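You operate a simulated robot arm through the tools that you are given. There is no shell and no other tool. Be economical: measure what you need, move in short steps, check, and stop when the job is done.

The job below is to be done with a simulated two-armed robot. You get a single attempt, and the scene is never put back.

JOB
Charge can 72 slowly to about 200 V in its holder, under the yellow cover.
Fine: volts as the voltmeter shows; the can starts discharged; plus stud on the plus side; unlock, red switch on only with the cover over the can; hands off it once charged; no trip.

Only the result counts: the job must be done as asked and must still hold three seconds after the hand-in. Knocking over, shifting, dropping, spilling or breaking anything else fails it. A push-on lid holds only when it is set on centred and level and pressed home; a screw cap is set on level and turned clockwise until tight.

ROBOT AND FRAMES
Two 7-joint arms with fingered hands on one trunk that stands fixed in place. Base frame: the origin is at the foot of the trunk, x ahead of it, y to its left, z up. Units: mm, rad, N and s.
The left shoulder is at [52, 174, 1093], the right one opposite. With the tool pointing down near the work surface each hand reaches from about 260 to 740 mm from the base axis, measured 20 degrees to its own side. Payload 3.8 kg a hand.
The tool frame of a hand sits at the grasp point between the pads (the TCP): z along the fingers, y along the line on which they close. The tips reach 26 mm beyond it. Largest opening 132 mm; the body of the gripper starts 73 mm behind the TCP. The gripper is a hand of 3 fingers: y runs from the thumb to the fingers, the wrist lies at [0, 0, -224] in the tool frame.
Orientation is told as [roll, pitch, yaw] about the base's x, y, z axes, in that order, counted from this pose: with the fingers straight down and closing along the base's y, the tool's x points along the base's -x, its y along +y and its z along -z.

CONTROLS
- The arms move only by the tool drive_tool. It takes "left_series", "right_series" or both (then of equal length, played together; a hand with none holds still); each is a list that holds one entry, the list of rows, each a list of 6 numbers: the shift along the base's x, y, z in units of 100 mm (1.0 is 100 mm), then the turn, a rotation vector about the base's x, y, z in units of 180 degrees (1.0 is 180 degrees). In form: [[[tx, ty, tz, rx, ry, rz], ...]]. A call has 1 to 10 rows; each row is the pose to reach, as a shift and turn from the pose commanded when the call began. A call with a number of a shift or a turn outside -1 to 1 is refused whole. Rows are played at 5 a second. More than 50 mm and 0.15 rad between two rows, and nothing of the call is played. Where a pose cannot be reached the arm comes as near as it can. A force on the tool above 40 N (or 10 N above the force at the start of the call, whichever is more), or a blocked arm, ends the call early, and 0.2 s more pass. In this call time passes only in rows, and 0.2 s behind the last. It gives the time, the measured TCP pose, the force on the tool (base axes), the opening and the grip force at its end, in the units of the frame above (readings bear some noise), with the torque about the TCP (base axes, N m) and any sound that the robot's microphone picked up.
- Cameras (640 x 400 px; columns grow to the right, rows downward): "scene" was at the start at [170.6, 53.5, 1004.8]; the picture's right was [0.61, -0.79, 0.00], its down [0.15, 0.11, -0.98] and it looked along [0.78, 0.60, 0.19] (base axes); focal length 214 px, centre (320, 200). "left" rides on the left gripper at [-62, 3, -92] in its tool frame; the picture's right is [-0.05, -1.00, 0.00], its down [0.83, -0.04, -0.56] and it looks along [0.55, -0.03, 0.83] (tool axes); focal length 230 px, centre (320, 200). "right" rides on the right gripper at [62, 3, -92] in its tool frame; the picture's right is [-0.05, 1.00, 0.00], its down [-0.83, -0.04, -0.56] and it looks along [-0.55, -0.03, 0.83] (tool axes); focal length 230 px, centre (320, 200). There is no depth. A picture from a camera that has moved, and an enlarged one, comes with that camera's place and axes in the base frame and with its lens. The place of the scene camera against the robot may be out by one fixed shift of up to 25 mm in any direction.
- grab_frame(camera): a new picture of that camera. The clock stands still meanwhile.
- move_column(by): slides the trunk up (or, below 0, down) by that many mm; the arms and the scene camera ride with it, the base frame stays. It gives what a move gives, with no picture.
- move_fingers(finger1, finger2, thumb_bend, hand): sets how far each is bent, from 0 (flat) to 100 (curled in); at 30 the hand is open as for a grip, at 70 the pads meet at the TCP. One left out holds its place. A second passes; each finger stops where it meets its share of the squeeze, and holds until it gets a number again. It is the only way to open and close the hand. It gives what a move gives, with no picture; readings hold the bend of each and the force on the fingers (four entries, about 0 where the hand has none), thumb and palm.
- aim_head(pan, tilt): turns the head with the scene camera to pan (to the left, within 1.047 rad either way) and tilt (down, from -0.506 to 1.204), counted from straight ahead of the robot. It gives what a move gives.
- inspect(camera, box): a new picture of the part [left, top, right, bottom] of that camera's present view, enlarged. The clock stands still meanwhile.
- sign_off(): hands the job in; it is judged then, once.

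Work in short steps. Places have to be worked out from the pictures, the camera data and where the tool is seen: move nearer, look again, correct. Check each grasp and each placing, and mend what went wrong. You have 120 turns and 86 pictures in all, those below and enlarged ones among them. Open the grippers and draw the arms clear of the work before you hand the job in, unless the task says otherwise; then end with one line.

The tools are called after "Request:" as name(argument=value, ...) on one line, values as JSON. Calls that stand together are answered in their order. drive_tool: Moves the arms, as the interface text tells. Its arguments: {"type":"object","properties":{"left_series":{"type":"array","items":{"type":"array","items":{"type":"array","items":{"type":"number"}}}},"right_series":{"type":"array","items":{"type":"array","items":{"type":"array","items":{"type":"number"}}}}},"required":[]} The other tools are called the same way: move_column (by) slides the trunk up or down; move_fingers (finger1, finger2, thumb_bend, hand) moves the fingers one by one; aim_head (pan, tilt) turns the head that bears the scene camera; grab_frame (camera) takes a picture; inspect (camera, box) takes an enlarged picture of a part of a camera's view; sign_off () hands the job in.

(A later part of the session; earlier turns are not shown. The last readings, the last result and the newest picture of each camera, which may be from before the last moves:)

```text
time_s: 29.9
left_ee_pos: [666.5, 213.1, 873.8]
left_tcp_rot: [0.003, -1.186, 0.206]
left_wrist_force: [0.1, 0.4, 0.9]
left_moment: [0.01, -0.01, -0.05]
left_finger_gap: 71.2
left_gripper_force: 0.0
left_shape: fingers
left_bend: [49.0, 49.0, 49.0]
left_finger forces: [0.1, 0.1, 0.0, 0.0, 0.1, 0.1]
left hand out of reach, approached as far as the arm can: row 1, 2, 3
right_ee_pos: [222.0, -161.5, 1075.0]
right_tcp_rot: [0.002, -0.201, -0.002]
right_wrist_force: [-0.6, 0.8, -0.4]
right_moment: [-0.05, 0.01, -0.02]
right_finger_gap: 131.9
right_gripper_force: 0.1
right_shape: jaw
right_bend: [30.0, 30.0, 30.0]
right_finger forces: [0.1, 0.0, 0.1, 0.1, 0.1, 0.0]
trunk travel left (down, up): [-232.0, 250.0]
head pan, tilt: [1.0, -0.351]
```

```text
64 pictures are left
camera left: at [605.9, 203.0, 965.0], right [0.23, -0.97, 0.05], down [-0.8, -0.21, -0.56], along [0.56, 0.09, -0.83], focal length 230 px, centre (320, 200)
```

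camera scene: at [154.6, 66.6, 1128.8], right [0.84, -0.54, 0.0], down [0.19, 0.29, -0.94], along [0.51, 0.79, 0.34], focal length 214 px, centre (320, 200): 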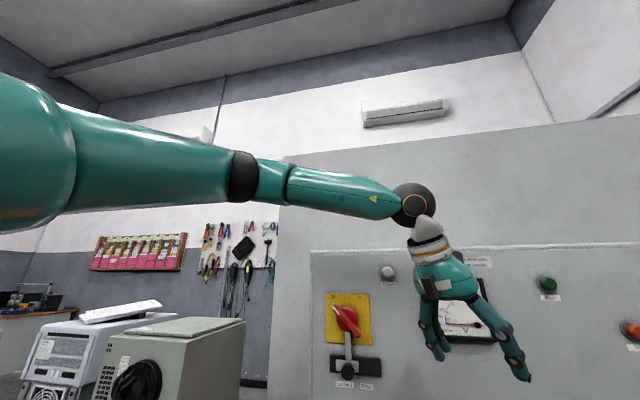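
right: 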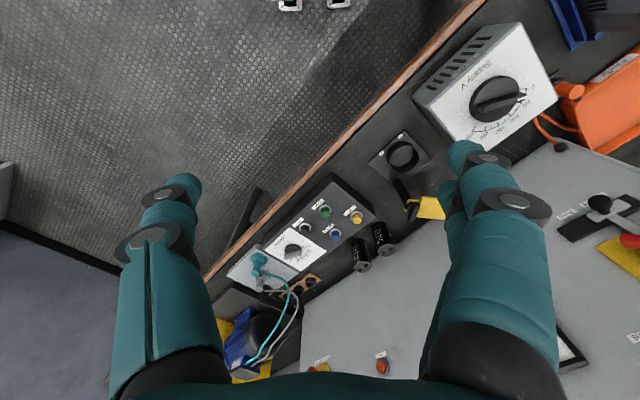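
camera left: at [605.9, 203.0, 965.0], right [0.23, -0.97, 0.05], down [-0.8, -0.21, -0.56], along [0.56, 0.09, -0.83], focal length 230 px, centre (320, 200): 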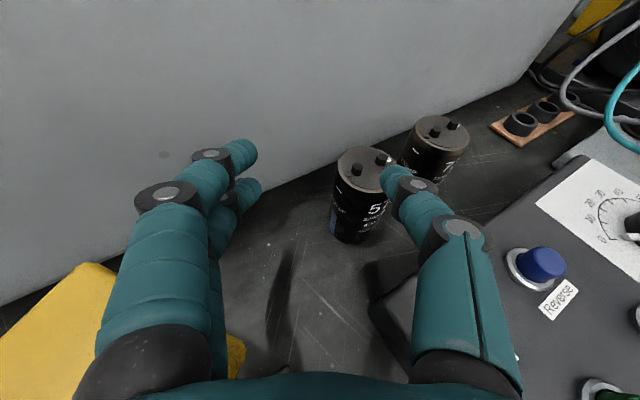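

Yawing outward pushes the wrist against the inward limit. I'll go back to negative yaw (wrist on the left side) and then extend.

Request:
drive_tool(left_series=[[[0, 0, 0.1, 0.0009, 0.0081, -0.0409], [0.03, -0.05, 0.12, 0.0019, 0.0163, -0.0818], [0.07, -0.1, 0.15, 0.0028, 0.0244, -0.1226], [0.1, -0.15, 0.15, 0.0038, 0.0326, -0.1635], [0.14, -0.2, 0.15, 0.0047, 0.0407, -0.2044]]])

Request:
drive_tool(left_series=[[[0.3, -0.15, -0.2, 0, 0, 0], [0.6, -0.3, -0.4, 0, 0, 0]]])

Request:
grab_frame(camera="left")

```text
time_s: 31.1
left_ee_pos: [679.7, 189.0, 891.3]
left_tcp_rot: [0.008, -1.06, -0.443]
left_wrist_force: [0.1, 0.4, 0.2]
left_moment: [-0.02, -0.01, -0.02]
left_finger_gap: 71.0
left_gripper_force: 0.0
left_shape: fingers
left_bend: [49.0, 49.0, 49.0]
left_finger forces: [0.0, 0.0, 0.0, 0.0, 0.1, 0.0]
right_ee_pos: [221.7, -162.4, 1075.1]
right_tcp_rot: [0.005, -0.203, -0.002]
right_wrist_force: [-0.3, -0.9, 0.6]
right_moment: [0.01, 0.02, 0.02]
right_finger_gap: 131.5
right_gripper_force: 0.2
right_shape: jaw
right_bend: [30.0, 30.0, 30.0]
right_finger forces: [0.0, 0.1, 0.0, 0.0, 0.0, 0.0]
trunk travel left (down, up): [-232.0, 250.0]
head pan, tilt: [1.0, -0.351]
```

```text
time_s: 31.7
left_ee_pos: [742.5, 160.5, 850.0]
left_tcp_rot: [0.005, -1.062, -0.437]
left_wrist_force: [0.8, -0.5, -0.3]
left_moment: [0.01, 0.02, -0.04]
left_finger_gap: 71.2
left_gripper_force: 0.0
left_shape: fingers
left_bend: [49.0, 49.0, 49.0]
left_finger forces: [0.1, 0.0, 0.1, 0.1, 0.0, 0.0]
right_ee_pos: [221.5, -162.9, 1074.8]
right_tcp_rot: [0.005, -0.2, -0.002]
right_wrist_force: [0.7, 0.2, -1.0]
right_moment: [0.0, 0.01, -0.03]
right_finger_gap: 131.9
right_gripper_force: 0.0
right_shape: jaw
right_bend: [30.0, 30.0, 30.0]
right_finger forces: [0.1, 0.0, 0.0, 0.1, 0.0, 0.1]
trunk travel left (down, up): [-232.0, 250.0]
head pan, tilt: [1.0, -0.351]
```

```text
63 pictures are left
camera left: at [698.3, 184.8, 948.2], right [-0.4, -0.92, 0.04], down [-0.83, 0.34, -0.45], along [0.4, -0.22, -0.89], focal length 230 px, centre (320, 200)
```

left: 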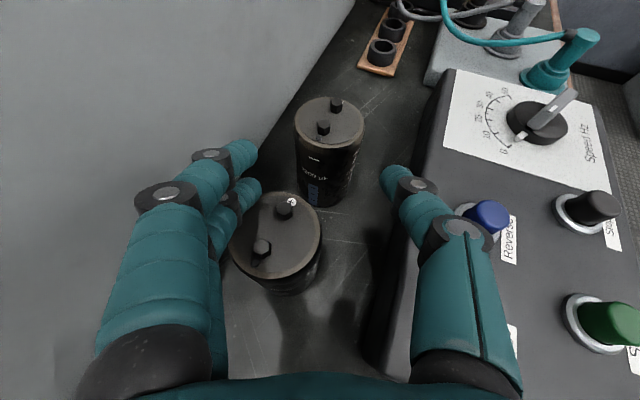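

Reachable now. The gripper body must clear can 57's top (≈820 with studs), so I'll steepen to 45° pitch and stop 90 mm short along the approach line.

Request:
drive_tool(left_series=[[[0.0, -0.0, 0.1, 0.0124, 0.0265, 0], [0.08, -0.06, 0.12, 0.0247, 0.053, 0], [0.16, -0.12, 0.12, 0.0371, 0.0795, 0], [0.24, -0.18, 0.12, 0.0371, 0.0795, 0]]])

Request:
grab_frame(camera="left")

```text
time_s: 32.7
left_ee_pos: [738.3, 196.2, 884.5]
left_tcp_rot: [0.007, -0.785, -0.44]
left_wrist_force: [-0.3, 0.1, 0.6]
left_moment: [0.01, -0.03, 0.01]
left_finger_gap: 71.2
left_gripper_force: 0.1
left_shape: fingers
left_bend: [49.0, 49.0, 49.0]
left_finger forces: [0.0, 0.2, 0.0, 0.1, 0.0, 0.0]
left hand out of reach, approached as far as the arm can: row 2, 3, 4
right_ee_pos: [222.0, -163.7, 1074.3]
right_tcp_rot: [0.006, -0.202, -0.002]
right_wrist_force: [0.0, 0.8, 0.2]
right_moment: [-0.03, 0.0, 0.0]
right_finger_gap: 131.8
right_gripper_force: 0.0
right_shape: jaw
right_bend: [30.0, 30.0, 30.0]
right_finger forces: [0.1, 0.0, 0.1, 0.0, 0.0, 0.0]
trunk travel left (down, up): [-232.0, 250.0]
head pan, tilt: [1.0, -0.351]
```

```text
62 pictures are left
camera left: at [720.3, 209.9, 992.4], right [-0.39, -0.92, 0.03], down [-0.91, 0.38, -0.19], along [0.17, -0.1, -0.98], focal length 230 px, centre (320, 200)
```

left: 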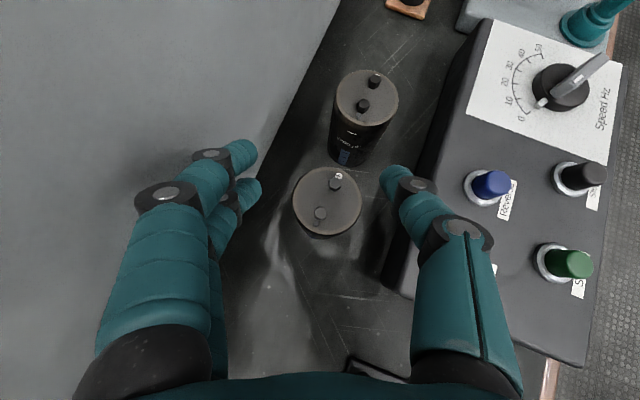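

Again limited at a wrist distance of about 560 mm. I'll look at the arm to see whether the elbow is really straight.

Request:
aim_head(pan=0.5, tilt=0.1)

Request:
grab_frame(camera="scene")

```text
time_s: 33.6
left_ee_pos: [738.5, 197.2, 884.6]
left_tcp_rot: [0.004, -0.785, -0.439]
left_wrist_force: [-0.1, -0.4, -1.1]
left_moment: [0.02, -0.02, 0.0]
left_finger_gap: 71.0
left_gripper_force: 0.0
left_shape: fingers
left_bend: [49.0, 49.0, 49.0]
left_finger forces: [0.0, 0.1, 0.0, 0.0, 0.0, 0.1]
right_ee_pos: [220.4, -164.1, 1074.7]
right_tcp_rot: [0.005, -0.202, -0.002]
right_wrist_force: [-0.4, 0.1, 0.2]
right_moment: [-0.01, -0.01, 0.05]
right_finger_gap: 131.8
right_gripper_force: 0.1
right_shape: jaw
right_bend: [30.0, 30.0, 30.0]
right_finger forces: [0.0, 0.0, 0.1, 0.0, 0.0, 0.1]
trunk travel left (down, up): [-232.0, 250.0]
head pan, tilt: [0.499, 0.099]
```

```text
61 pictures are left
camera scene: at [169.4, 46.8, 807.7], right [0.48, -0.88, 0.0], down [-0.09, -0.05, -1.0], along [0.87, 0.48, -0.1], focal length 214 px, centre (320, 200)
```

scene: 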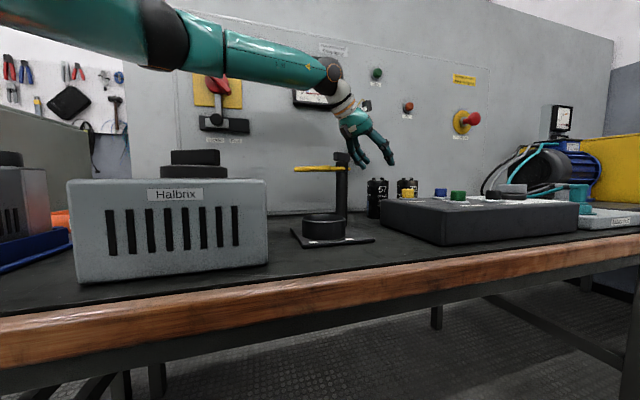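

The arm still has bend. The binding constraint seems to be wrist flexion with a steep tool, so I'll test a flatter tool (68°) at a safe height over the cans.

Request:
drive_tool(left_series=[[[0.0, -0.1, 0.0, -0.018, -0.0387, 0.005], [0.1, -0.25, 0.0, -0.036, -0.0773, 0.01], [0.25, -0.45, -0.1, -0.054, -0.116, 0.017], [0.45, -0.6, -0.25, -0.054, -0.116, 0.017], [0.62, -0.72, -0.34, -0.054, -0.116, 0.017]]])

```text
time_s: 34.9
left_ee_pos: [762.9, 162.8, 874.7]
left_tcp_rot: [-0.017, -1.186, -0.366]
left_wrist_force: [0.0, -0.1, -0.8]
left_moment: [-0.01, 0.01, 0.03]
left_finger_gap: 70.9
left_gripper_force: 0.1
left_shape: fingers
left_bend: [49.0, 49.0, 49.0]
left_finger forces: [0.0, 0.0, 0.0, 0.1, 0.0, 0.0]
left hand out of reach, approached as far as the arm can: row 3, 4, 5
right_ee_pos: [221.0, -164.0, 1074.8]
right_tcp_rot: [0.006, -0.202, -0.003]
right_wrist_force: [-0.4, 0.1, 0.3]
right_moment: [0.01, -0.03, 0.02]
right_finger_gap: 131.9
right_gripper_force: 0.1
right_shape: jaw
right_bend: [30.0, 30.0, 30.0]
right_finger forces: [0.0, 0.1, 0.0, 0.0, 0.0, 0.0]
trunk travel left (down, up): [-232.0, 250.0]
head pan, tilt: [0.499, 0.099]
```

The boundary looks like an elbow-out posture limit. I'll retract, raise the trunk, and bring the hand down low near the body so the elbow drops, then extend again.

Request:
drive_tool(left_series=[[[-0.33, 0.05, 0, 0, 0, 0], [-0.66, 0.1, 0, 0, 0, 0], [-1.0, 0.1, 0, 0, 0, 0]]])

Request:
drive_tool(left_series=[[[-0.33, 0, 0, 0, 0, 0.02], [-0.66, 0, 0, 0, 0, 0.04], [-1.0, 0, 0, 0, 0, 0.06]]])

Request:
drive_tool(left_series=[[[-0.33, 0, 0, 0, 0, 0.02], [-0.66, 0, 0, 0, 0, 0.04], [-1.0, 0, 0, 0, 0, 0.06]]])

Request:
move_column(by=150)

Request:
drive_tool(left_series=[[[0, 0, -0.33, 0, 0, 0], [0, 0, -0.66, 0, 0, 0], [0, 0, -1.0, 0, 0, 0]]])

```text
time_s: 35.6
left_ee_pos: [662.7, 172.1, 875.6]
left_tcp_rot: [-0.018, -1.187, -0.364]
left_wrist_force: [-0.1, -0.7, 1.4]
left_moment: [0.03, 0.0, 0.02]
left_finger_gap: 71.2
left_gripper_force: 0.1
left_shape: fingers
left_bend: [49.0, 49.0, 49.0]
left_finger forces: [0.0, 0.0, 0.0, 0.0, 0.0, 0.0]
right_ee_pos: [222.3, -164.0, 1074.7]
right_tcp_rot: [0.005, -0.203, -0.002]
right_wrist_force: [-0.3, 0.5, -0.7]
right_moment: [-0.05, 0.01, -0.01]
right_finger_gap: 132.0
right_gripper_force: 0.0
right_shape: jaw
right_bend: [30.0, 30.0, 30.0]
right_finger forces: [0.0, 0.0, 0.1, 0.0, 0.1, 0.1]
trunk travel left (down, up): [-232.0, 250.0]
head pan, tilt: [0.499, 0.099]
```

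```text
time_s: 36.5
left_ee_pos: [567.4, 175.3, 877.6]
left_tcp_rot: [-0.009, -1.2, -0.178]
left_wrist_force: [23.8, 4.6, 11.5]
left_moment: [0.66, -0.46, -0.97]
left_finger_gap: 72.9
left_gripper_force: 15.1
left_shape: fingers
left_bend: [47.0, 41.0, 49.0]
left_finger forces: [17.3, 12.6, 0.0, 0.0, 0.0, 0.0]
right_ee_pos: [224.0, -163.2, 1074.8]
right_tcp_rot: [0.006, -0.201, -0.002]
right_wrist_force: [1.6, 0.4, -0.2]
right_moment: [0.02, -0.02, 0.03]
right_finger_gap: 132.1
right_gripper_force: 0.0
right_shape: jaw
right_bend: [30.0, 30.0, 30.0]
right_finger forces: [0.1, 0.0, 0.1, 0.0, 0.0, 0.1]
trunk travel left (down, up): [-232.0, 250.0]
head pan, tilt: [0.499, 0.099]
```

```text
time_s: 37.2
left_ee_pos: [521.7, 175.1, 880.1]
left_tcp_rot: [-0.018, -1.182, 0.012]
left_wrist_force: [0.3, -0.5, 0.1]
left_moment: [0.0, 0.03, 0.01]
left_finger_gap: 71.4
left_gripper_force: 0.1
left_shape: fingers
left_bend: [49.0, 49.0, 49.0]
left_finger forces: [0.1, 0.0, 0.0, 0.0, 0.0, 0.0]
left hand out of reach, approached as far as the arm can: row 2, 3
right_ee_pos: [221.1, -162.4, 1075.2]
right_tcp_rot: [0.005, -0.203, -0.001]
right_wrist_force: [-0.3, 1.1, 0.7]
right_moment: [-0.02, -0.03, 0.02]
right_finger_gap: 131.8
right_gripper_force: 0.0
right_shape: jaw
right_bend: [30.0, 30.0, 30.0]
right_finger forces: [0.0, 0.0, 0.0, 0.1, 0.1, 0.0]
trunk travel left (down, up): [-232.0, 250.0]
head pan, tilt: [0.499, 0.099]
```

```text
time_s: 39.0
left_ee_pos: [522.9, 176.1, 1032.7]
left_tcp_rot: [-0.018, -1.186, 0.01]
left_wrist_force: [0.5, 0.4, 0.4]
left_moment: [-0.03, 0.01, -0.02]
left_finger_gap: 71.2
left_gripper_force: 0.1
left_shape: fingers
left_bend: [49.0, 49.0, 49.0]
left_finger forces: [0.0, 0.1, 0.0, 0.0, 0.1, 0.1]
right_ee_pos: [222.4, -163.2, 1224.4]
right_tcp_rot: [0.005, -0.2, -0.004]
right_wrist_force: [-0.4, 0.4, -1.0]
right_moment: [-0.01, 0.02, 0.01]
right_finger_gap: 131.9
right_gripper_force: 0.0
right_shape: jaw
right_bend: [30.0, 30.0, 30.0]
right_finger forces: [0.1, 0.0, 0.1, 0.0, 0.0, 0.1]
trunk travel left (down, up): [-382.0, 100.0]
head pan, tilt: [0.499, 0.099]
```

```text
time_s: 39.8
left_ee_pos: [523.2, 176.2, 938.9]
left_tcp_rot: [-0.017, -1.183, 0.013]
left_wrist_force: [0.2, 0.3, -0.6]
left_moment: [0.0, -0.03, 0.02]
left_finger_gap: 71.5
left_gripper_force: 0.1
left_shape: fingers
left_bend: [49.0, 49.0, 49.0]
left_finger forces: [0.0, 0.0, 0.1, 0.0, 0.1, 0.0]
left hand out of reach, approached as far as the arm can: row 3
right_ee_pos: [222.6, -163.1, 1225.2]
right_tcp_rot: [0.005, -0.202, -0.002]
right_wrist_force: [-0.6, 0.3, 0.2]
right_moment: [0.0, 0.01, 0.02]
right_finger_gap: 132.0
right_gripper_force: 0.0
right_shape: jaw
right_bend: [30.0, 30.0, 30.0]
right_finger forces: [0.0, 0.0, 0.0, 0.0, 0.0, 0.0]
trunk travel left (down, up): [-382.0, 100.0]
head pan, tilt: [0.499, 0.099]
```

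The fingers brushed something, probably the post top, on the way back. I'll check the holder.

Request:
aim_head(pan=0.55, tilt=0.45)

Request:
grab_frame(camera="scene")

Request:
grab_frame(camera="left")

```text
time_s: 40.6
left_ee_pos: [522.3, 175.8, 939.5]
left_tcp_rot: [-0.013, -1.179, 0.011]
left_wrist_force: [0.2, 0.6, 0.8]
left_moment: [-0.02, -0.02, -0.02]
left_finger_gap: 71.5
left_gripper_force: 0.1
left_shape: fingers
left_bend: [49.0, 49.0, 49.0]
left_finger forces: [0.0, 0.0, 0.0, 0.0, 0.0, 0.1]
right_ee_pos: [220.8, -162.3, 1225.1]
right_tcp_rot: [0.005, -0.201, -0.001]
right_wrist_force: [-0.6, 0.6, 0.9]
right_moment: [0.02, 0.03, -0.01]
right_finger_gap: 131.8
right_gripper_force: 0.1
right_shape: jaw
right_bend: [30.0, 30.0, 30.0]
right_finger forces: [0.0, 0.0, 0.1, 0.0, 0.0, 0.0]
trunk travel left (down, up): [-382.0, 100.0]
head pan, tilt: [0.55, 0.45]
```

```text
60 pictures are left
camera scene: at [179.6, 50.7, 924.8], right [0.52, -0.85, 0.0], down [-0.37, -0.23, -0.9], along [0.77, 0.47, -0.43], focal length 214 px, centre (320, 200)
```

scene: 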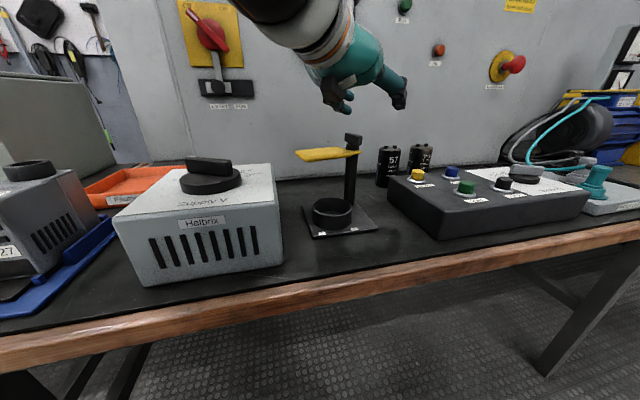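

```text
59 pictures are left
camera left: at [461.3, 180.3, 1031.4], right [0.02, -1.0, 0.05], down [-0.83, -0.04, -0.56], along [0.56, -0.03, -0.83], focal length 230 px, centre (320, 200)
```

left: 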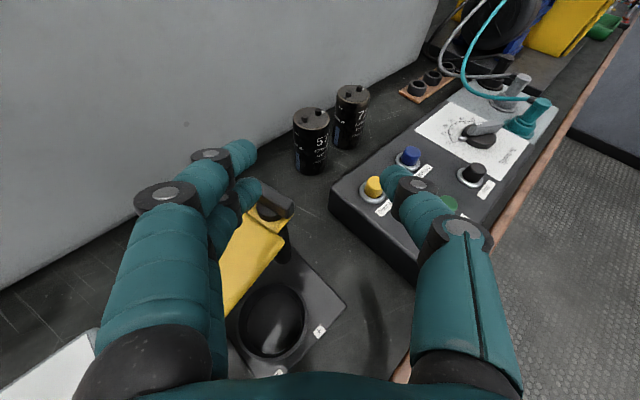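

The holder looks in place; the cover swung about 40° toward the ring, not yet over it. I'll now raise the trunk and try extending with the wrist well below the shoulder, passing clear of the post.

Request:
move_column(by=100)

Request:
drive_tool(left_series=[[[0.3, -0.1, -0.2, 0, 0, -0.02], [0.6, -0.2, -0.4, 0, 0, -0.04], [0.9, -0.3, -0.6, 0, 0, -0.04]]])

Request:
drive_tool(left_series=[[[0.3, 0, -0.2, 0, 0, -0.02], [0.6, -0.1, -0.4, 0, 0, -0.04], [0.9, -0.1, -0.6, 0, 0, -0.04]]])

```text
time_s: 42.0
left_ee_pos: [487.1, 174.4, 1203.3]
left_tcp_rot: [-0.061, -1.5, 0.057]
left_wrist_force: [-0.3, -0.4, 1.1]
left_moment: [0.0, -0.02, 0.01]
left_finger_gap: 71.8
left_gripper_force: 0.0
left_shape: fingers
left_bend: [49.0, 49.0, 49.0]
left_finger forces: [0.0, 0.0, 0.1, 0.0, 0.0, 0.0]
right_ee_pos: [190.3, -163.9, 1343.0]
right_tcp_rot: [0.006, -0.299, -0.006]
right_wrist_force: [0.0, 0.0, 0.2]
right_moment: [-0.01, 0.02, 0.03]
right_finger_gap: 131.8
right_gripper_force: 0.0
right_shape: jaw
right_bend: [30.0, 30.0, 30.0]
right_finger forces: [0.0, 0.0, 0.0, 0.0, 0.0, 0.0]
trunk travel left (down, up): [-482.0, 0.0]
head pan, tilt: [0.55, 0.45]
```

```text
time_s: 42.8
left_ee_pos: [558.8, 151.9, 1215.8]
left_tcp_rot: [-0.034, -1.462, -0.086]
left_wrist_force: [0.1, 0.2, 0.0]
left_moment: [0.01, 0.0, -0.01]
left_finger_gap: 71.5
left_gripper_force: 0.0
left_shape: fingers
left_bend: [49.0, 49.0, 49.0]
left_finger forces: [0.0, 0.0, 0.0, 0.1, 0.1, 0.0]
left hand out of reach, approached as far as the arm can: row 1, 2, 3
right_ee_pos: [189.4, -163.8, 1343.0]
right_tcp_rot: [0.005, -0.3, -0.005]
right_wrist_force: [-0.6, -0.2, 0.3]
right_moment: [0.04, 0.05, 0.0]
right_finger_gap: 131.6
right_gripper_force: 0.1
right_shape: jaw
right_bend: [30.0, 30.0, 30.0]
right_finger forces: [0.1, 0.0, 0.0, 0.1, 0.1, 0.2]
trunk travel left (down, up): [-482.0, 0.0]
head pan, tilt: [0.55, 0.45]
```

```text
time_s: 43.6
left_ee_pos: [609.8, 148.2, 1251.0]
left_tcp_rot: [-0.041, -1.481, -0.21]
left_wrist_force: [0.6, 0.1, -0.5]
left_moment: [-0.01, -0.02, 0.01]
left_finger_gap: 71.5
left_gripper_force: 0.0
left_shape: fingers
left_bend: [49.0, 49.0, 49.0]
left_finger forces: [0.0, 0.0, 0.0, 0.0, 0.0, 0.0]
left hand out of reach, approached as far as the arm can: row 1, 2, 3
right_ee_pos: [189.8, -163.0, 1342.8]
right_tcp_rot: [0.006, -0.299, -0.005]
right_wrist_force: [0.4, 0.6, -0.1]
right_moment: [0.01, -0.02, 0.03]
right_finger_gap: 132.0
right_gripper_force: 0.1
right_shape: jaw
right_bend: [30.0, 30.0, 30.0]
right_finger forces: [0.1, 0.0, 0.0, 0.1, 0.0, 0.1]
trunk travel left (down, up): [-482.0, 0.0]
head pan, tilt: [0.55, 0.45]
```

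With the trunk high the flat tool can't go down, so the wrist wants to stay steeper when below the shoulder. I'll set the trunk back to its start height, steepen the tool and descend over the gap in front of the cans.

Request:
move_column(by=-82)

Request:
drive_tool(left_series=[[[0.0, 0.1, -0.15, 0.003, 0.04, 0], [0.0, 0.15, -0.3, 0.006, 0.08, 0], [0.0, 0.2, -0.45, 0.009, 0.12, 0], [0, 0.25, -0.6, 0.012, 0.16, 0], [0, 0.3, -0.75, 0.015, 0.2, 0], [0, 0.3, -0.9, 0.018, 0.24, 0]]])

Request:
drive_tool(left_series=[[[0.0, 0.0, -0.33, 0, 0, 0], [0.0, 0.0, -0.66, 0, 0.0, 0], [0.0, 0.0, -1.0, 0, 0.0, 0]]])

```text
time_s: 44.7
left_ee_pos: [610.2, 147.5, 1170.2]
left_tcp_rot: [-0.068, -1.504, -0.19]
left_wrist_force: [0.5, -1.1, 0.4]
left_moment: [0.01, -0.01, 0.0]
left_finger_gap: 71.7
left_gripper_force: 0.1
left_shape: fingers
left_bend: [49.0, 49.0, 49.0]
left_finger forces: [0.0, 0.0, 0.1, 0.0, 0.0, 0.1]
right_ee_pos: [186.6, -163.0, 1261.3]
right_tcp_rot: [0.007, -0.302, -0.005]
right_wrist_force: [0.0, 0.5, 0.1]
right_moment: [-0.01, -0.04, 0.02]
right_finger_gap: 132.1
right_gripper_force: 0.0
right_shape: jaw
right_bend: [30.0, 30.0, 30.0]
right_finger forces: [0.0, 0.0, 0.0, 0.0, 0.0, 0.0]
trunk travel left (down, up): [-400.0, 82.0]
head pan, tilt: [0.55, 0.45]
```

```text
time_s: 46.1
left_ee_pos: [610.8, 177.2, 1079.4]
left_tcp_rot: [-0.175, -0.746, -0.086]
left_wrist_force: [-1.2, 0.6, -0.1]
left_moment: [-0.02, 0.03, -0.01]
left_finger_gap: 71.3
left_gripper_force: 0.2
left_shape: fingers
left_bend: [49.0, 49.0, 49.0]
left_finger forces: [0.0, 0.0, 0.1, 0.0, 0.1, 0.0]
right_ee_pos: [189.5, -164.2, 1261.2]
right_tcp_rot: [0.007, -0.3, -0.006]
right_wrist_force: [-0.1, -0.5, -0.4]
right_moment: [0.0, -0.02, -0.01]
right_finger_gap: 131.9
right_gripper_force: 0.1
right_shape: jaw
right_bend: [30.0, 30.0, 30.0]
right_finger forces: [0.0, 0.0, 0.0, 0.0, 0.1, 0.1]
trunk travel left (down, up): [-400.0, 82.0]
head pan, tilt: [0.55, 0.45]
```

```text
time_s: 46.9
left_ee_pos: [612.8, 178.3, 978.7]
left_tcp_rot: [-0.174, -0.748, -0.085]
left_wrist_force: [-0.1, -0.4, -0.6]
left_moment: [-0.01, -0.01, -0.01]
left_finger_gap: 71.1
left_gripper_force: 0.1
left_shape: fingers
left_bend: [49.0, 49.0, 49.0]
left_finger forces: [0.0, 0.0, 0.1, 0.0, 0.0, 0.1]
right_ee_pos: [188.9, -163.8, 1260.4]
right_tcp_rot: [0.005, -0.298, -0.004]
right_wrist_force: [-0.8, -0.3, -0.5]
right_moment: [0.02, 0.0, 0.02]
right_finger_gap: 132.2
right_gripper_force: 0.0
right_shape: jaw
right_bend: [30.0, 30.0, 30.0]
right_finger forces: [0.0, 0.0, 0.1, 0.0, 0.0, 0.1]
trunk travel left (down, up): [-400.0, 82.0]
head pan, tilt: [0.55, 0.45]
```

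That works. Continue forward and down toward (710,160,890), correcting the small roll.

Request:
drive_tool(left_series=[[[0.3, -0.05, -0.25, 0.012, 0, -0.02], [0.6, -0.1, -0.5, 0.025, 0.0, -0.045], [0.9, -0.15, -0.8, 0.04, 0.0, -0.07]]])

```text
time_s: 47.7
left_ee_pos: [634.0, 191.2, 932.4]
left_tcp_rot: [-0.056, -0.73, -0.32]
left_wrist_force: [0.0, 0.5, 0.8]
left_moment: [0.02, 0.03, 0.0]
left_finger_gap: 71.2
left_gripper_force: 0.1
left_shape: fingers
left_bend: [49.0, 49.0, 49.0]
left_finger forces: [0.0, 0.1, 0.0, 0.1, 0.1, 0.0]
left hand out of reach, approached as far as the arm can: row 2, 3
right_ee_pos: [189.6, -163.7, 1261.2]
right_tcp_rot: [0.006, -0.3, -0.005]
right_wrist_force: [-0.3, -0.8, -0.9]
right_moment: [0.02, 0.04, -0.05]
right_finger_gap: 132.0
right_gripper_force: 0.1
right_shape: jaw
right_bend: [30.0, 30.0, 30.0]
right_finger forces: [0.0, 0.1, 0.0, 0.0, 0.0, 0.0]
trunk travel left (down, up): [-400.0, 82.0]
head pan, tilt: [0.55, 0.45]
```

The reach grows when the wrist is above the shoulder, so lowering the trunk further is the way. I'll alternate raising the hand and lowering the trunk.

Request:
drive_tool(left_series=[[[-0.1, 0, 0.33, 0, 0, 0], [-0.1, 0, 0.66, 0, 0.0, 0], [-0.1, 0, 1.0, 0, -0.04, 0]]])

Request:
move_column(by=-100)

Request:
drive_tool(left_series=[[[0, 0, 0.33, 0, 0, 0], [0, 0, 0.66, 0, -0.03, 0], [0, 0, 1.0, 0, -0.06, 0]]])

Request:
move_column(by=-150)

```text
time_s: 48.5
left_ee_pos: [621.8, 192.5, 1033.5]
left_tcp_rot: [0.001, -0.849, -0.359]
left_wrist_force: [-0.2, 0.3, -0.4]
left_moment: [0.0, 0.0, -0.01]
left_finger_gap: 71.3
left_gripper_force: 0.1
left_shape: fingers
left_bend: [49.0, 49.0, 49.0]
left_finger forces: [0.1, 0.0, 0.1, 0.0, 0.0, 0.0]
right_ee_pos: [187.6, -164.1, 1260.7]
right_tcp_rot: [0.007, -0.3, -0.005]
right_wrist_force: [-0.3, 0.2, 0.4]
right_moment: [-0.01, 0.01, 0.0]
right_finger_gap: 131.7
right_gripper_force: 0.1
right_shape: jaw
right_bend: [30.0, 30.0, 30.0]
right_finger forces: [0.0, 0.1, 0.1, 0.0, 0.0, 0.0]
trunk travel left (down, up): [-400.0, 82.0]
head pan, tilt: [0.55, 0.45]
```

```text
time_s: 49.9
left_ee_pos: [622.8, 194.0, 933.0]
left_tcp_rot: [0.0, -0.851, -0.358]
left_wrist_force: [-1.0, 0.0, -0.1]
left_moment: [0.03, 0.01, -0.01]
left_finger_gap: 71.3
left_gripper_force: 0.0
left_shape: fingers
left_bend: [49.0, 49.0, 49.0]
left_finger forces: [0.0, 0.0, 0.0, 0.0, 0.1, 0.1]
right_ee_pos: [210.0, -163.0, 1152.6]
right_tcp_rot: [0.01, -0.228, -0.005]
right_wrist_force: [0.2, 0.5, 0.3]
right_moment: [-0.01, 0.0, 0.0]
right_finger_gap: 132.0
right_gripper_force: 0.0
right_shape: jaw
right_bend: [30.0, 30.0, 30.0]
right_finger forces: [0.0, 0.0, 0.1, 0.1, 0.0, 0.1]
trunk travel left (down, up): [-300.0, 182.0]
head pan, tilt: [0.55, 0.45]
```

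```text
time_s: 50.7
left_ee_pos: [621.4, 192.4, 1032.0]
left_tcp_rot: [0.128, -1.023, -0.46]
left_wrist_force: [-0.7, -0.1, -0.1]
left_moment: [0.03, 0.03, 0.0]
left_finger_gap: 71.0
left_gripper_force: 0.1
left_shape: fingers
left_bend: [49.0, 49.0, 49.0]
left_finger forces: [0.0, 0.0, 0.0, 0.1, 0.0, 0.0]
right_ee_pos: [209.8, -163.4, 1152.0]
right_tcp_rot: [0.008, -0.228, -0.005]
right_wrist_force: [-0.8, -0.3, 0.0]
right_moment: [-0.01, -0.01, -0.01]
right_finger_gap: 131.7
right_gripper_force: 0.1
right_shape: jaw
right_bend: [30.0, 30.0, 30.0]
right_finger forces: [0.0, 0.0, 0.0, 0.0, 0.0, 0.0]
trunk travel left (down, up): [-300.0, 182.0]
head pan, tilt: [0.55, 0.45]
```

```text
time_s: 52.4
left_ee_pos: [621.9, 193.3, 882.8]
left_tcp_rot: [0.126, -1.024, -0.463]
left_wrist_force: [-1.2, -0.1, 0.3]
left_moment: [-0.01, -0.01, 0.01]
left_finger_gap: 71.2
left_gripper_force: 0.0
left_shape: fingers
left_bend: [49.0, 49.0, 49.0]
left_finger forces: [0.0, 0.1, 0.0, 0.0, 0.1, 0.0]
right_ee_pos: [261.8, -161.7, 980.0]
right_tcp_rot: [0.01, -0.086, -0.005]
right_wrist_force: [0.3, -0.2, 0.3]
right_moment: [0.01, -0.02, -0.05]
right_finger_gap: 132.1
right_gripper_force: 0.1
right_shape: jaw
right_bend: [30.0, 30.0, 30.0]
right_finger forces: [0.1, 0.0, 0.0, 0.0, 0.0, 0.0]
trunk travel left (down, up): [-150.0, 332.0]
head pan, tilt: [0.55, 0.45]
```

As the trunk lowers, the hands' reach improves (the right hand relaxes back too). Now I'll try extending again with 45° pitch toward the pre-grasp point.

Request:
drive_tool(left_series=[[[0.0, 0, 0.1, 0.0048, 0.0259, -0.0086], [0.25, -0.08, 0.1, 0.0095, 0.0518, -0.0172], [0.5, -0.17, 0.05, 0.0143, 0.0777, -0.0258], [0.75, -0.25, 0.0, 0.0143, 0.0777, -0.0258], [1.0, -0.34, -0.1, 0.0143, 0.0777, -0.0258]]])

Request:
drive_tool(left_series=[[[0.22, -0.08, 0, 0, 0, 0], [0.44, -0.17, -0.1, 0, 0, 0]]])

Request:
grab_frame(camera="left")

```text
time_s: 53.6
left_ee_pos: [724.0, 160.6, 869.9]
left_tcp_rot: [0.019, -0.779, -0.453]
left_wrist_force: [0.1, 0.3, -0.6]
left_moment: [-0.03, -0.03, -0.02]
left_finger_gap: 71.4
left_gripper_force: 0.0
left_shape: fingers
left_bend: [49.0, 49.0, 49.0]
left_finger forces: [0.1, 0.0, 0.0, 0.0, 0.1, 0.1]
right_ee_pos: [263.1, -161.5, 979.0]
right_tcp_rot: [0.011, -0.087, -0.006]
right_wrist_force: [0.2, -0.3, 0.2]
right_moment: [0.0, -0.01, -0.05]
right_finger_gap: 132.0
right_gripper_force: 0.1
right_shape: jaw
right_bend: [30.0, 30.0, 30.0]
right_finger forces: [0.0, 0.0, 0.0, 0.0, 0.0, 0.1]
trunk travel left (down, up): [-150.0, 332.0]
head pan, tilt: [0.55, 0.45]
```

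```text
time_s: 54.2
left_ee_pos: [744.2, 174.2, 849.7]
left_tcp_rot: [0.018, -0.79, -0.456]
left_wrist_force: [-0.1, 0.9, 11.8]
left_moment: [0.37, -0.2, -0.01]
left_finger_gap: 71.2
left_gripper_force: 6.0
left_shape: fingers
left_bend: [49.0, 50.0, 49.0]
left_finger forces: [0.0, 11.2, 0.1, 0.1, 0.0, 0.1]
left hand out of reach, approached as far as the arm can: row 1, 2
right_ee_pos: [261.8, -161.7, 979.2]
right_tcp_rot: [0.011, -0.087, -0.006]
right_wrist_force: [1.7, -0.4, -0.6]
right_moment: [-0.03, 0.01, 0.02]
right_finger_gap: 131.9
right_gripper_force: 0.1
right_shape: jaw
right_bend: [30.0, 30.0, 30.0]
right_finger forces: [0.0, 0.0, 0.1, 0.1, 0.0, 0.0]
trunk travel left (down, up): [-150.0, 332.0]
head pan, tilt: [0.55, 0.45]
```

```text
58 pictures are left
camera left: at [726.1, 186.8, 957.3], right [-0.4, -0.92, 0.03], down [-0.9, 0.38, -0.2], along [0.18, -0.1, -0.98], focal length 230 px, centre (320, 200)
```

left: 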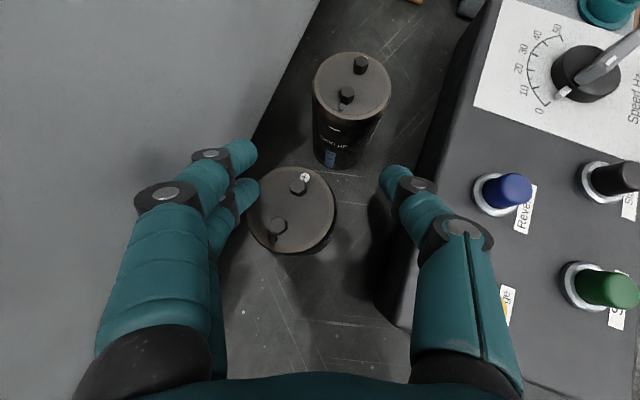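

Finger 2 touched can 57's top, so I'll lift straight away. Then lower the trunk further while keeping the hand height.

Request:
drive_tool(left_series=[[[0, 0, 0.2, 0, 0, 0], [-0.1, 0, 0.4, 0, 0, 0], [-0.3, 0.05, 0.7, 0, -0.02, 0], [-0.4, 0.1, 1.0, 0, -0.04, 0]]])

Request:
drive_tool(left_series=[[[0, 0, 0.2, 0, 0, 0], [0, 0, 0.4, 0, 0, 0]]])

Request:
move_column(by=-110)

Request:
drive_tool(left_series=[[[0.2, -0.1, 0, 0, 0, 0], [0.45, -0.22, 0, 0, 0.02, 0], [0.65, -0.37, 0, 0, 0.04, 0], [0.75, -0.45, -0.1, 0, 0.04, 0]]])

Request:
grab_frame(camera="left")

```text
time_s: 55.2
left_ee_pos: [702.7, 183.6, 944.7]
left_tcp_rot: [0.105, -0.894, -0.521]
left_wrist_force: [0.6, 0.1, 0.3]
left_moment: [0.01, 0.03, 0.02]
left_finger_gap: 71.4
left_gripper_force: 0.0
left_shape: fingers
left_bend: [49.0, 49.0, 49.0]
left_finger forces: [0.0, 0.0, 0.0, 0.1, 0.0, 0.0]
left hand out of reach, approached as far as the arm can: row 1
right_ee_pos: [261.8, -162.7, 979.0]
right_tcp_rot: [0.011, -0.088, -0.006]
right_wrist_force: [0.5, -0.5, 0.0]
right_moment: [-0.02, 0.0, -0.01]
right_finger_gap: 132.0
right_gripper_force: 0.0
right_shape: jaw
right_bend: [30.0, 30.0, 30.0]
right_finger forces: [0.0, 0.0, 0.1, 0.0, 0.0, 0.0]
trunk travel left (down, up): [-150.0, 332.0]
head pan, tilt: [0.55, 0.45]
```

```text
time_s: 55.8
left_ee_pos: [702.0, 183.7, 984.7]
left_tcp_rot: [0.106, -0.894, -0.522]
left_wrist_force: [-0.2, -1.1, 0.4]
left_moment: [0.02, 0.0, 0.01]
left_finger_gap: 71.3
left_gripper_force: 0.1
left_shape: fingers
left_bend: [49.0, 49.0, 49.0]
left_finger forces: [0.0, 0.0, 0.0, 0.0, 0.0, 0.0]
right_ee_pos: [261.3, -163.4, 979.4]
right_tcp_rot: [0.012, -0.088, -0.006]
right_wrist_force: [0.0, -0.1, 0.0]
right_moment: [0.0, -0.01, 0.0]
right_finger_gap: 131.8
right_gripper_force: 0.0
right_shape: jaw
right_bend: [30.0, 30.0, 30.0]
right_finger forces: [0.1, 0.0, 0.0, 0.0, 0.0, 0.0]
trunk travel left (down, up): [-150.0, 332.0]
head pan, tilt: [0.55, 0.45]
```

```text
time_s: 57.2
left_ee_pos: [686.1, 161.4, 894.7]
left_tcp_rot: [0.177, -0.897, -0.59]
left_wrist_force: [0.2, 0.1, -0.1]
left_moment: [0.01, 0.01, 0.06]
left_finger_gap: 71.5
left_gripper_force: 0.1
left_shape: fingers
left_bend: [49.0, 49.0, 49.0]
left_finger forces: [0.0, 0.0, 0.0, 0.0, 0.0, 0.0]
right_ee_pos: [292.4, -177.4, 848.8]
right_tcp_rot: [0.032, -0.007, -0.005]
right_wrist_force: [0.6, -0.9, -0.3]
right_moment: [-0.03, 0.03, 0.01]
right_finger_gap: 131.8
right_gripper_force: 0.1
right_shape: jaw
right_bend: [30.0, 30.0, 30.0]
right_finger forces: [0.1, 0.1, 0.0, 0.0, 0.1, 0.0]
trunk travel left (down, up): [-40.0, 442.0]
head pan, tilt: [0.55, 0.45]
```

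```text
time_s: 58.4
left_ee_pos: [675.7, 160.4, 979.7]
left_tcp_rot: [0.178, -0.949, -0.623]
left_wrist_force: [-0.7, -0.6, -0.4]
left_moment: [-0.01, 0.02, -0.01]
left_finger_gap: 71.2
left_gripper_force: 0.0
left_shape: fingers
left_bend: [49.0, 49.0, 49.0]
left_finger forces: [0.0, 0.1, 0.0, 0.1, 0.1, 0.0]
left hand out of reach, approached as far as the arm can: row 2, 3, 4
right_ee_pos: [259.6, -182.2, 860.1]
right_tcp_rot: [0.036, -0.048, -0.004]
right_wrist_force: [-0.4, 0.0, 0.0]
right_moment: [-0.01, 0.0, -0.02]
right_finger_gap: 132.1
right_gripper_force: 0.0
right_shape: jaw
right_bend: [30.0, 30.0, 30.0]
right_finger forces: [0.0, 0.1, 0.1, 0.1, 0.0, 0.0]
trunk travel left (down, up): [-40.0, 442.0]
head pan, tilt: [0.55, 0.45]
stopped in row 4 (left hand): the arm was blocked; the commanded pose is now the measured one
```

```text
57 pictures are left
camera left: at [638.1, 172.8, 1082.4], right [-0.43, -0.9, -0.06], down [-0.83, 0.42, -0.36], along [0.35, -0.1, -0.93], focal length 230 px, centre (320, 200)
```

left: 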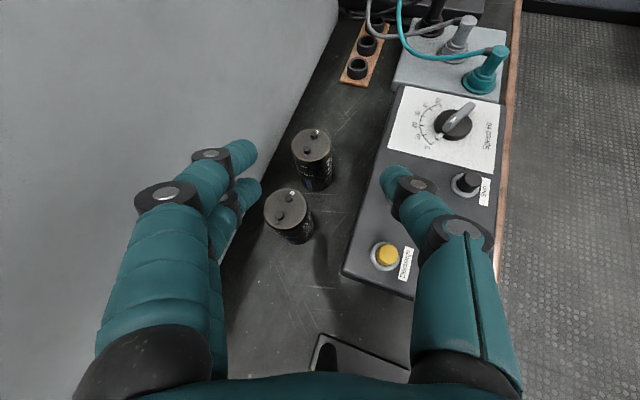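

"Blocked" suggests the low arm touched something on the bench. I'll raise the trunk a bit and check the scene.

Request:
move_column(by=90)

Request:
aim_head(pan=0.75, tilt=0.1)

Request:
grab_frame(camera="scene")

```text
time_s: 59.7
left_ee_pos: [692.7, 190.0, 1055.5]
left_tcp_rot: [0.133, -0.954, -0.569]
left_wrist_force: [0.1, 0.1, 0.8]
left_moment: [0.02, -0.02, 0.02]
left_finger_gap: 71.4
left_gripper_force: 0.0
left_shape: fingers
left_bend: [49.0, 49.0, 49.0]
left_finger forces: [0.0, 0.0, 0.0, 0.0, 0.0, 0.1]
right_ee_pos: [306.1, -162.6, 934.8]
right_tcp_rot: [0.014, 0.012, -0.007]
right_wrist_force: [0.4, -0.7, -1.2]
right_moment: [-0.01, 0.0, 0.02]
right_finger_gap: 131.8
right_gripper_force: 0.0
right_shape: jaw
right_bend: [30.0, 30.0, 30.0]
right_finger forces: [0.0, 0.1, 0.1, 0.0, 0.0, 0.0]
trunk travel left (down, up): [-130.0, 352.0]
head pan, tilt: [0.55, 0.45]
```

```text
time_s: 60.5
left_ee_pos: [693.7, 189.5, 1057.5]
left_tcp_rot: [0.132, -0.956, -0.572]
left_wrist_force: [-0.8, -0.2, 0.3]
left_moment: [-0.01, 0.0, -0.03]
left_finger_gap: 71.1
left_gripper_force: 0.1
left_shape: fingers
left_bend: [49.0, 49.0, 49.0]
left_finger forces: [0.0, 0.0, 0.1, 0.0, 0.0, 0.0]
right_ee_pos: [306.1, -162.6, 935.4]
right_tcp_rot: [0.011, 0.011, -0.006]
right_wrist_force: [-0.1, 0.5, -0.2]
right_moment: [-0.02, -0.01, -0.01]
right_finger_gap: 131.8
right_gripper_force: 0.1
right_shape: jaw
right_bend: [30.0, 30.0, 30.0]
right_finger forces: [0.0, 0.1, 0.0, 0.1, 0.0, 0.0]
trunk travel left (down, up): [-130.0, 352.0]
head pan, tilt: [0.75, 0.099]
```

```text
56 pictures are left
camera scene: at [159.9, 65.4, 700.4], right [0.68, -0.73, 0.0], down [-0.07, -0.07, -0.99], along [0.73, 0.68, -0.1], focal length 214 px, centre (320, 200)
```

scene: 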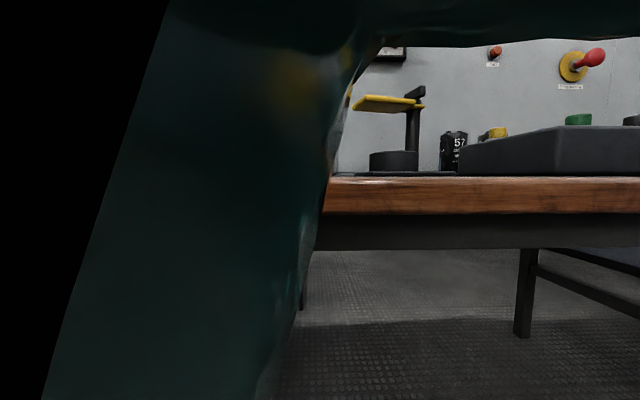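

The posture changed (forearm now leaves from a lower elbow). I'll raise the trunk 40 mm for clearance from the bench edge and retry a small move toward the can.

Request:
drive_tool(left_series=[[[0.15, -0.05, -0.25, 0.0025, 0.03, 0.004], [0.3, -0.1, -0.5, 0.005, 0.059, 0.008], [0.45, -0.2, -0.75, 0.005, 0.059, 0.008], [0.6, -0.3, -1.0, 0.005, 0.059, 0.008]]])

```text
time_s: 61.5
left_ee_pos: [709.1, 207.7, 976.2]
left_tcp_rot: [0.013, -0.786, -0.454]
left_wrist_force: [0.2, -0.4, -0.2]
left_moment: [-0.02, 0.02, -0.02]
left_finger_gap: 71.4
left_gripper_force: 0.0
left_shape: fingers
left_bend: [49.0, 49.0, 49.0]
left_finger forces: [0.1, 0.1, 0.0, 0.0, 0.1, 0.1]
left hand out of reach, approached as far as the arm can: row 1, 2, 3, 4
right_ee_pos: [305.8, -162.6, 935.5]
right_tcp_rot: [0.013, 0.01, -0.006]
right_wrist_force: [0.8, -0.7, 0.1]
right_moment: [-0.01, 0.0, -0.02]
right_finger_gap: 131.9
right_gripper_force: 0.0
right_shape: jaw
right_bend: [30.0, 30.0, 30.0]
right_finger forces: [0.0, 0.0, 0.0, 0.0, 0.0, 0.0]
trunk travel left (down, up): [-130.0, 352.0]
head pan, tilt: [0.75, 0.099]
```

Wrist distance is now 610 mm, better. Continue down toward the waypoint; going lower shortens the reach needed.

Request:
drive_tool(left_series=[[[0, 0, -0.3, 0, 0, 0], [0, -0.1, -0.6, 0, 0, 0], [0.15, -0.25, -0.85, 0, 0, 0], [0.35, -0.4, -0.95, 0, 0, 0], [0.5, -0.6, -1.0, 0, 0, 0]]])

Request:
grab_frame(camera="left")

```text
time_s: 62.7
left_ee_pos: [737.2, 175.8, 885.0]
left_tcp_rot: [0.016, -0.787, -0.46]
left_wrist_force: [0.5, 0.0, -1.1]
left_moment: [-0.02, 0.02, 0.0]
left_finger_gap: 71.5
left_gripper_force: 0.1
left_shape: fingers
left_bend: [49.0, 49.0, 49.0]
left_finger forces: [0.0, 0.1, 0.1, 0.0, 0.0, 0.0]
left hand out of reach, approached as far as the arm can: row 4, 5
right_ee_pos: [306.9, -162.2, 935.6]
right_tcp_rot: [0.011, 0.011, -0.005]
right_wrist_force: [0.2, 1.3, 0.6]
right_moment: [-0.02, 0.03, -0.01]
right_finger_gap: 131.9
right_gripper_force: 0.0
right_shape: jaw
right_bend: [30.0, 30.0, 30.0]
right_finger forces: [0.0, 0.1, 0.0, 0.1, 0.0, 0.0]
trunk travel left (down, up): [-130.0, 352.0]
head pan, tilt: [0.75, 0.099]
```

```text
55 pictures are left
camera left: at [719.7, 187.6, 993.5], right [-0.4, -0.92, 0.03], down [-0.9, 0.39, -0.2], along [0.17, -0.1, -0.98], focal length 230 px, centre (320, 200)
```

left: 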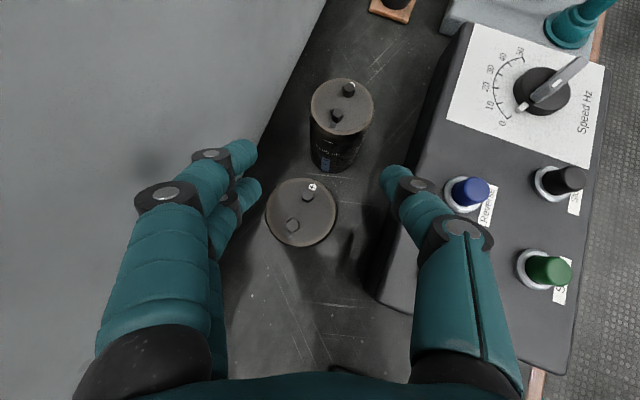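

I'll look at the arm posture once more from the head to understand the elbow.

Request:
aim_head(pan=0.3, tilt=-0.4)

Request:
grab_frame(camera="scene")

Request:
grab_frame(camera="right")

```text
time_s: 63.6
left_ee_pos: [735.0, 174.0, 886.3]
left_tcp_rot: [0.017, -0.785, -0.461]
left_wrist_force: [-0.4, -0.6, 0.1]
left_moment: [0.04, 0.01, 0.01]
left_finger_gap: 71.2
left_gripper_force: 0.1
left_shape: fingers
left_bend: [49.0, 49.0, 49.0]
left_finger forces: [0.0, 0.0, 0.0, 0.1, 0.0, 0.1]
right_ee_pos: [305.3, -161.7, 936.7]
right_tcp_rot: [0.013, 0.01, -0.004]
right_wrist_force: [0.5, -0.2, 0.1]
right_moment: [0.0, -0.02, -0.04]
right_finger_gap: 132.1
right_gripper_force: 0.1
right_shape: jaw
right_bend: [30.0, 30.0, 30.0]
right_finger forces: [0.0, 0.0, 0.1, 0.1, 0.1, 0.0]
trunk travel left (down, up): [-130.0, 352.0]
head pan, tilt: [0.3, -0.4]
```

```text
54 pictures are left
camera scene: at [162.5, 24.4, 742.6], right [0.3, -0.95, 0.0], down [0.37, 0.12, -0.92], along [0.88, 0.27, 0.39], focal length 214 px, centre (320, 200)
```

scene: 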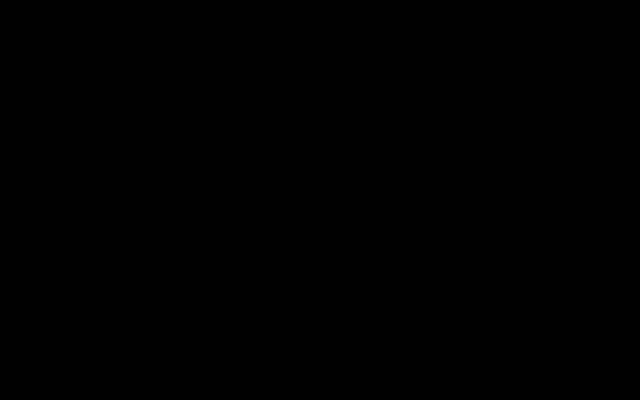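

```text
53 pictures are left
camera right: at [244.6, -159.0, 1029.1], right [0.06, 1.0, 0.01], down [0.84, -0.05, 0.55], along [0.55, -0.02, -0.84], focal length 230 px, centre (320, 200)
```

right: 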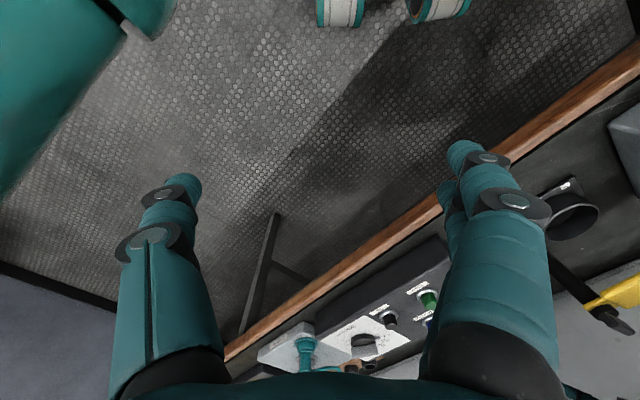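

The elbow is now inward, a different branch. With the wrist level with the shoulder, this branch should give the most horizontal reach, so I'll back off slightly, pitch to 55°, raise the trunk about 107 mm and come back down.

Request:
drive_tool(left_series=[[[-0.2, 0.05, 0, -0.012, -0.025, 0], [-0.5, 0.1, 0, -0.024, -0.05, 0]]])

Request:
move_column(by=107)

Request:
drive_tool(left_series=[[[0, 0, -0.33, 0, 0, 0], [0, 0, -0.66, 0, 0, 0], [0, 0, -1.0, 0, 0, 0]]])

```text
time_s: 64.2
left_ee_pos: [686.3, 185.1, 885.9]
left_tcp_rot: [0.015, -0.962, -0.454]
left_wrist_force: [-0.7, -0.5, 0.3]
left_moment: [-0.03, 0.01, -0.03]
left_finger_gap: 71.3
left_gripper_force: 0.0
left_shape: fingers
left_bend: [49.0, 49.0, 49.0]
left_finger forces: [0.0, 0.0, 0.0, 0.0, 0.1, 0.0]
right_ee_pos: [304.8, -162.0, 936.1]
right_tcp_rot: [0.013, 0.009, -0.005]
right_wrist_force: [0.2, -0.6, 0.3]
right_moment: [0.02, 0.01, 0.02]
right_finger_gap: 132.0
right_gripper_force: 0.0
right_shape: jaw
right_bend: [30.0, 30.0, 30.0]
right_finger forces: [0.0, 0.0, 0.0, 0.0, 0.0, 0.0]
trunk travel left (down, up): [-130.0, 352.0]
head pan, tilt: [0.3, -0.4]
```

```text
time_s: 65.6
left_ee_pos: [686.2, 186.0, 992.2]
left_tcp_rot: [0.017, -0.961, -0.456]
left_wrist_force: [0.2, 0.1, 0.7]
left_moment: [0.01, 0.01, -0.01]
left_finger_gap: 71.2
left_gripper_force: 0.0
left_shape: fingers
left_bend: [49.0, 49.0, 49.0]
left_finger forces: [0.0, 0.0, 0.0, 0.0, 0.0, 0.0]
right_ee_pos: [305.9, -161.4, 1042.3]
right_tcp_rot: [0.015, 0.009, -0.009]
right_wrist_force: [-0.7, 0.4, -0.9]
right_moment: [0.03, 0.0, 0.02]
right_finger_gap: 131.8
right_gripper_force: 0.0
right_shape: jaw
right_bend: [30.0, 30.0, 30.0]
right_finger forces: [0.1, 0.1, 0.1, 0.1, 0.1, 0.1]
trunk travel left (down, up): [-237.0, 245.0]
head pan, tilt: [0.3, -0.4]
```

```text
time_s: 66.4
left_ee_pos: [684.9, 186.4, 892.2]
left_tcp_rot: [0.014, -0.961, -0.454]
left_wrist_force: [0.9, 0.1, -0.5]
left_moment: [0.02, 0.02, 0.03]
left_finger_gap: 71.2
left_gripper_force: 0.1
left_shape: fingers
left_bend: [49.0, 49.0, 49.0]
left_finger forces: [0.0, 0.0, 0.0, 0.0, 0.1, 0.0]
right_ee_pos: [305.4, -160.6, 1040.9]
right_tcp_rot: [0.015, 0.011, -0.007]
right_wrist_force: [0.1, 0.3, 0.7]
right_moment: [0.0, -0.01, 0.06]
right_finger_gap: 131.9
right_gripper_force: 0.1
right_shape: jaw
right_bend: [30.0, 30.0, 30.0]
right_finger forces: [0.0, 0.0, 0.0, 0.0, 0.0, 0.1]
trunk travel left (down, up): [-237.0, 245.0]
head pan, tilt: [0.3, -0.4]
```

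In reach. I'll go on to the pre-grasp point about 90 mm short of the grip.

Request:
drive_tool(left_series=[[[0.3, -0.16, -0.15, 0, 0, 0], [0.6, -0.33, -0.35, 0, 0, 0]]])

Request:
grab_frame(camera="left")

```text
time_s: 67.0
left_ee_pos: [739.1, 159.5, 861.2]
left_tcp_rot: [0.02, -0.958, -0.456]
left_wrist_force: [-0.7, 1.0, 0.4]
left_moment: [0.0, -0.01, 0.01]
left_finger_gap: 71.3
left_gripper_force: 0.1
left_shape: fingers
left_bend: [49.0, 49.0, 49.0]
left_finger forces: [0.0, 0.0, 0.0, 0.0, 0.1, 0.0]
left hand out of reach, approached as far as the arm can: row 2
right_ee_pos: [306.3, -160.8, 1041.4]
right_tcp_rot: [0.014, 0.01, -0.007]
right_wrist_force: [-0.3, -0.5, -0.2]
right_moment: [0.03, 0.0, -0.02]
right_finger_gap: 132.0
right_gripper_force: 0.1
right_shape: jaw
right_bend: [30.0, 30.0, 30.0]
right_finger forces: [0.0, 0.0, 0.0, 0.0, 0.1, 0.0]
trunk travel left (down, up): [-237.0, 245.0]
head pan, tilt: [0.3, -0.4]
```

```text
52 pictures are left
camera left: at [704.3, 178.8, 965.0], right [-0.4, -0.92, 0.03], down [-0.86, 0.36, -0.36], along [0.32, -0.17, -0.93], focal length 230 px, centre (320, 200)
```

left: 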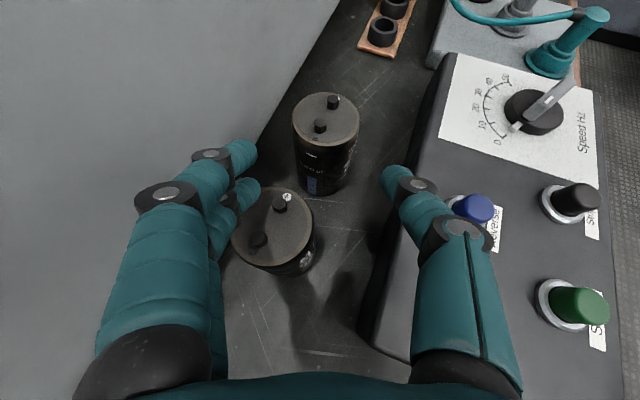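

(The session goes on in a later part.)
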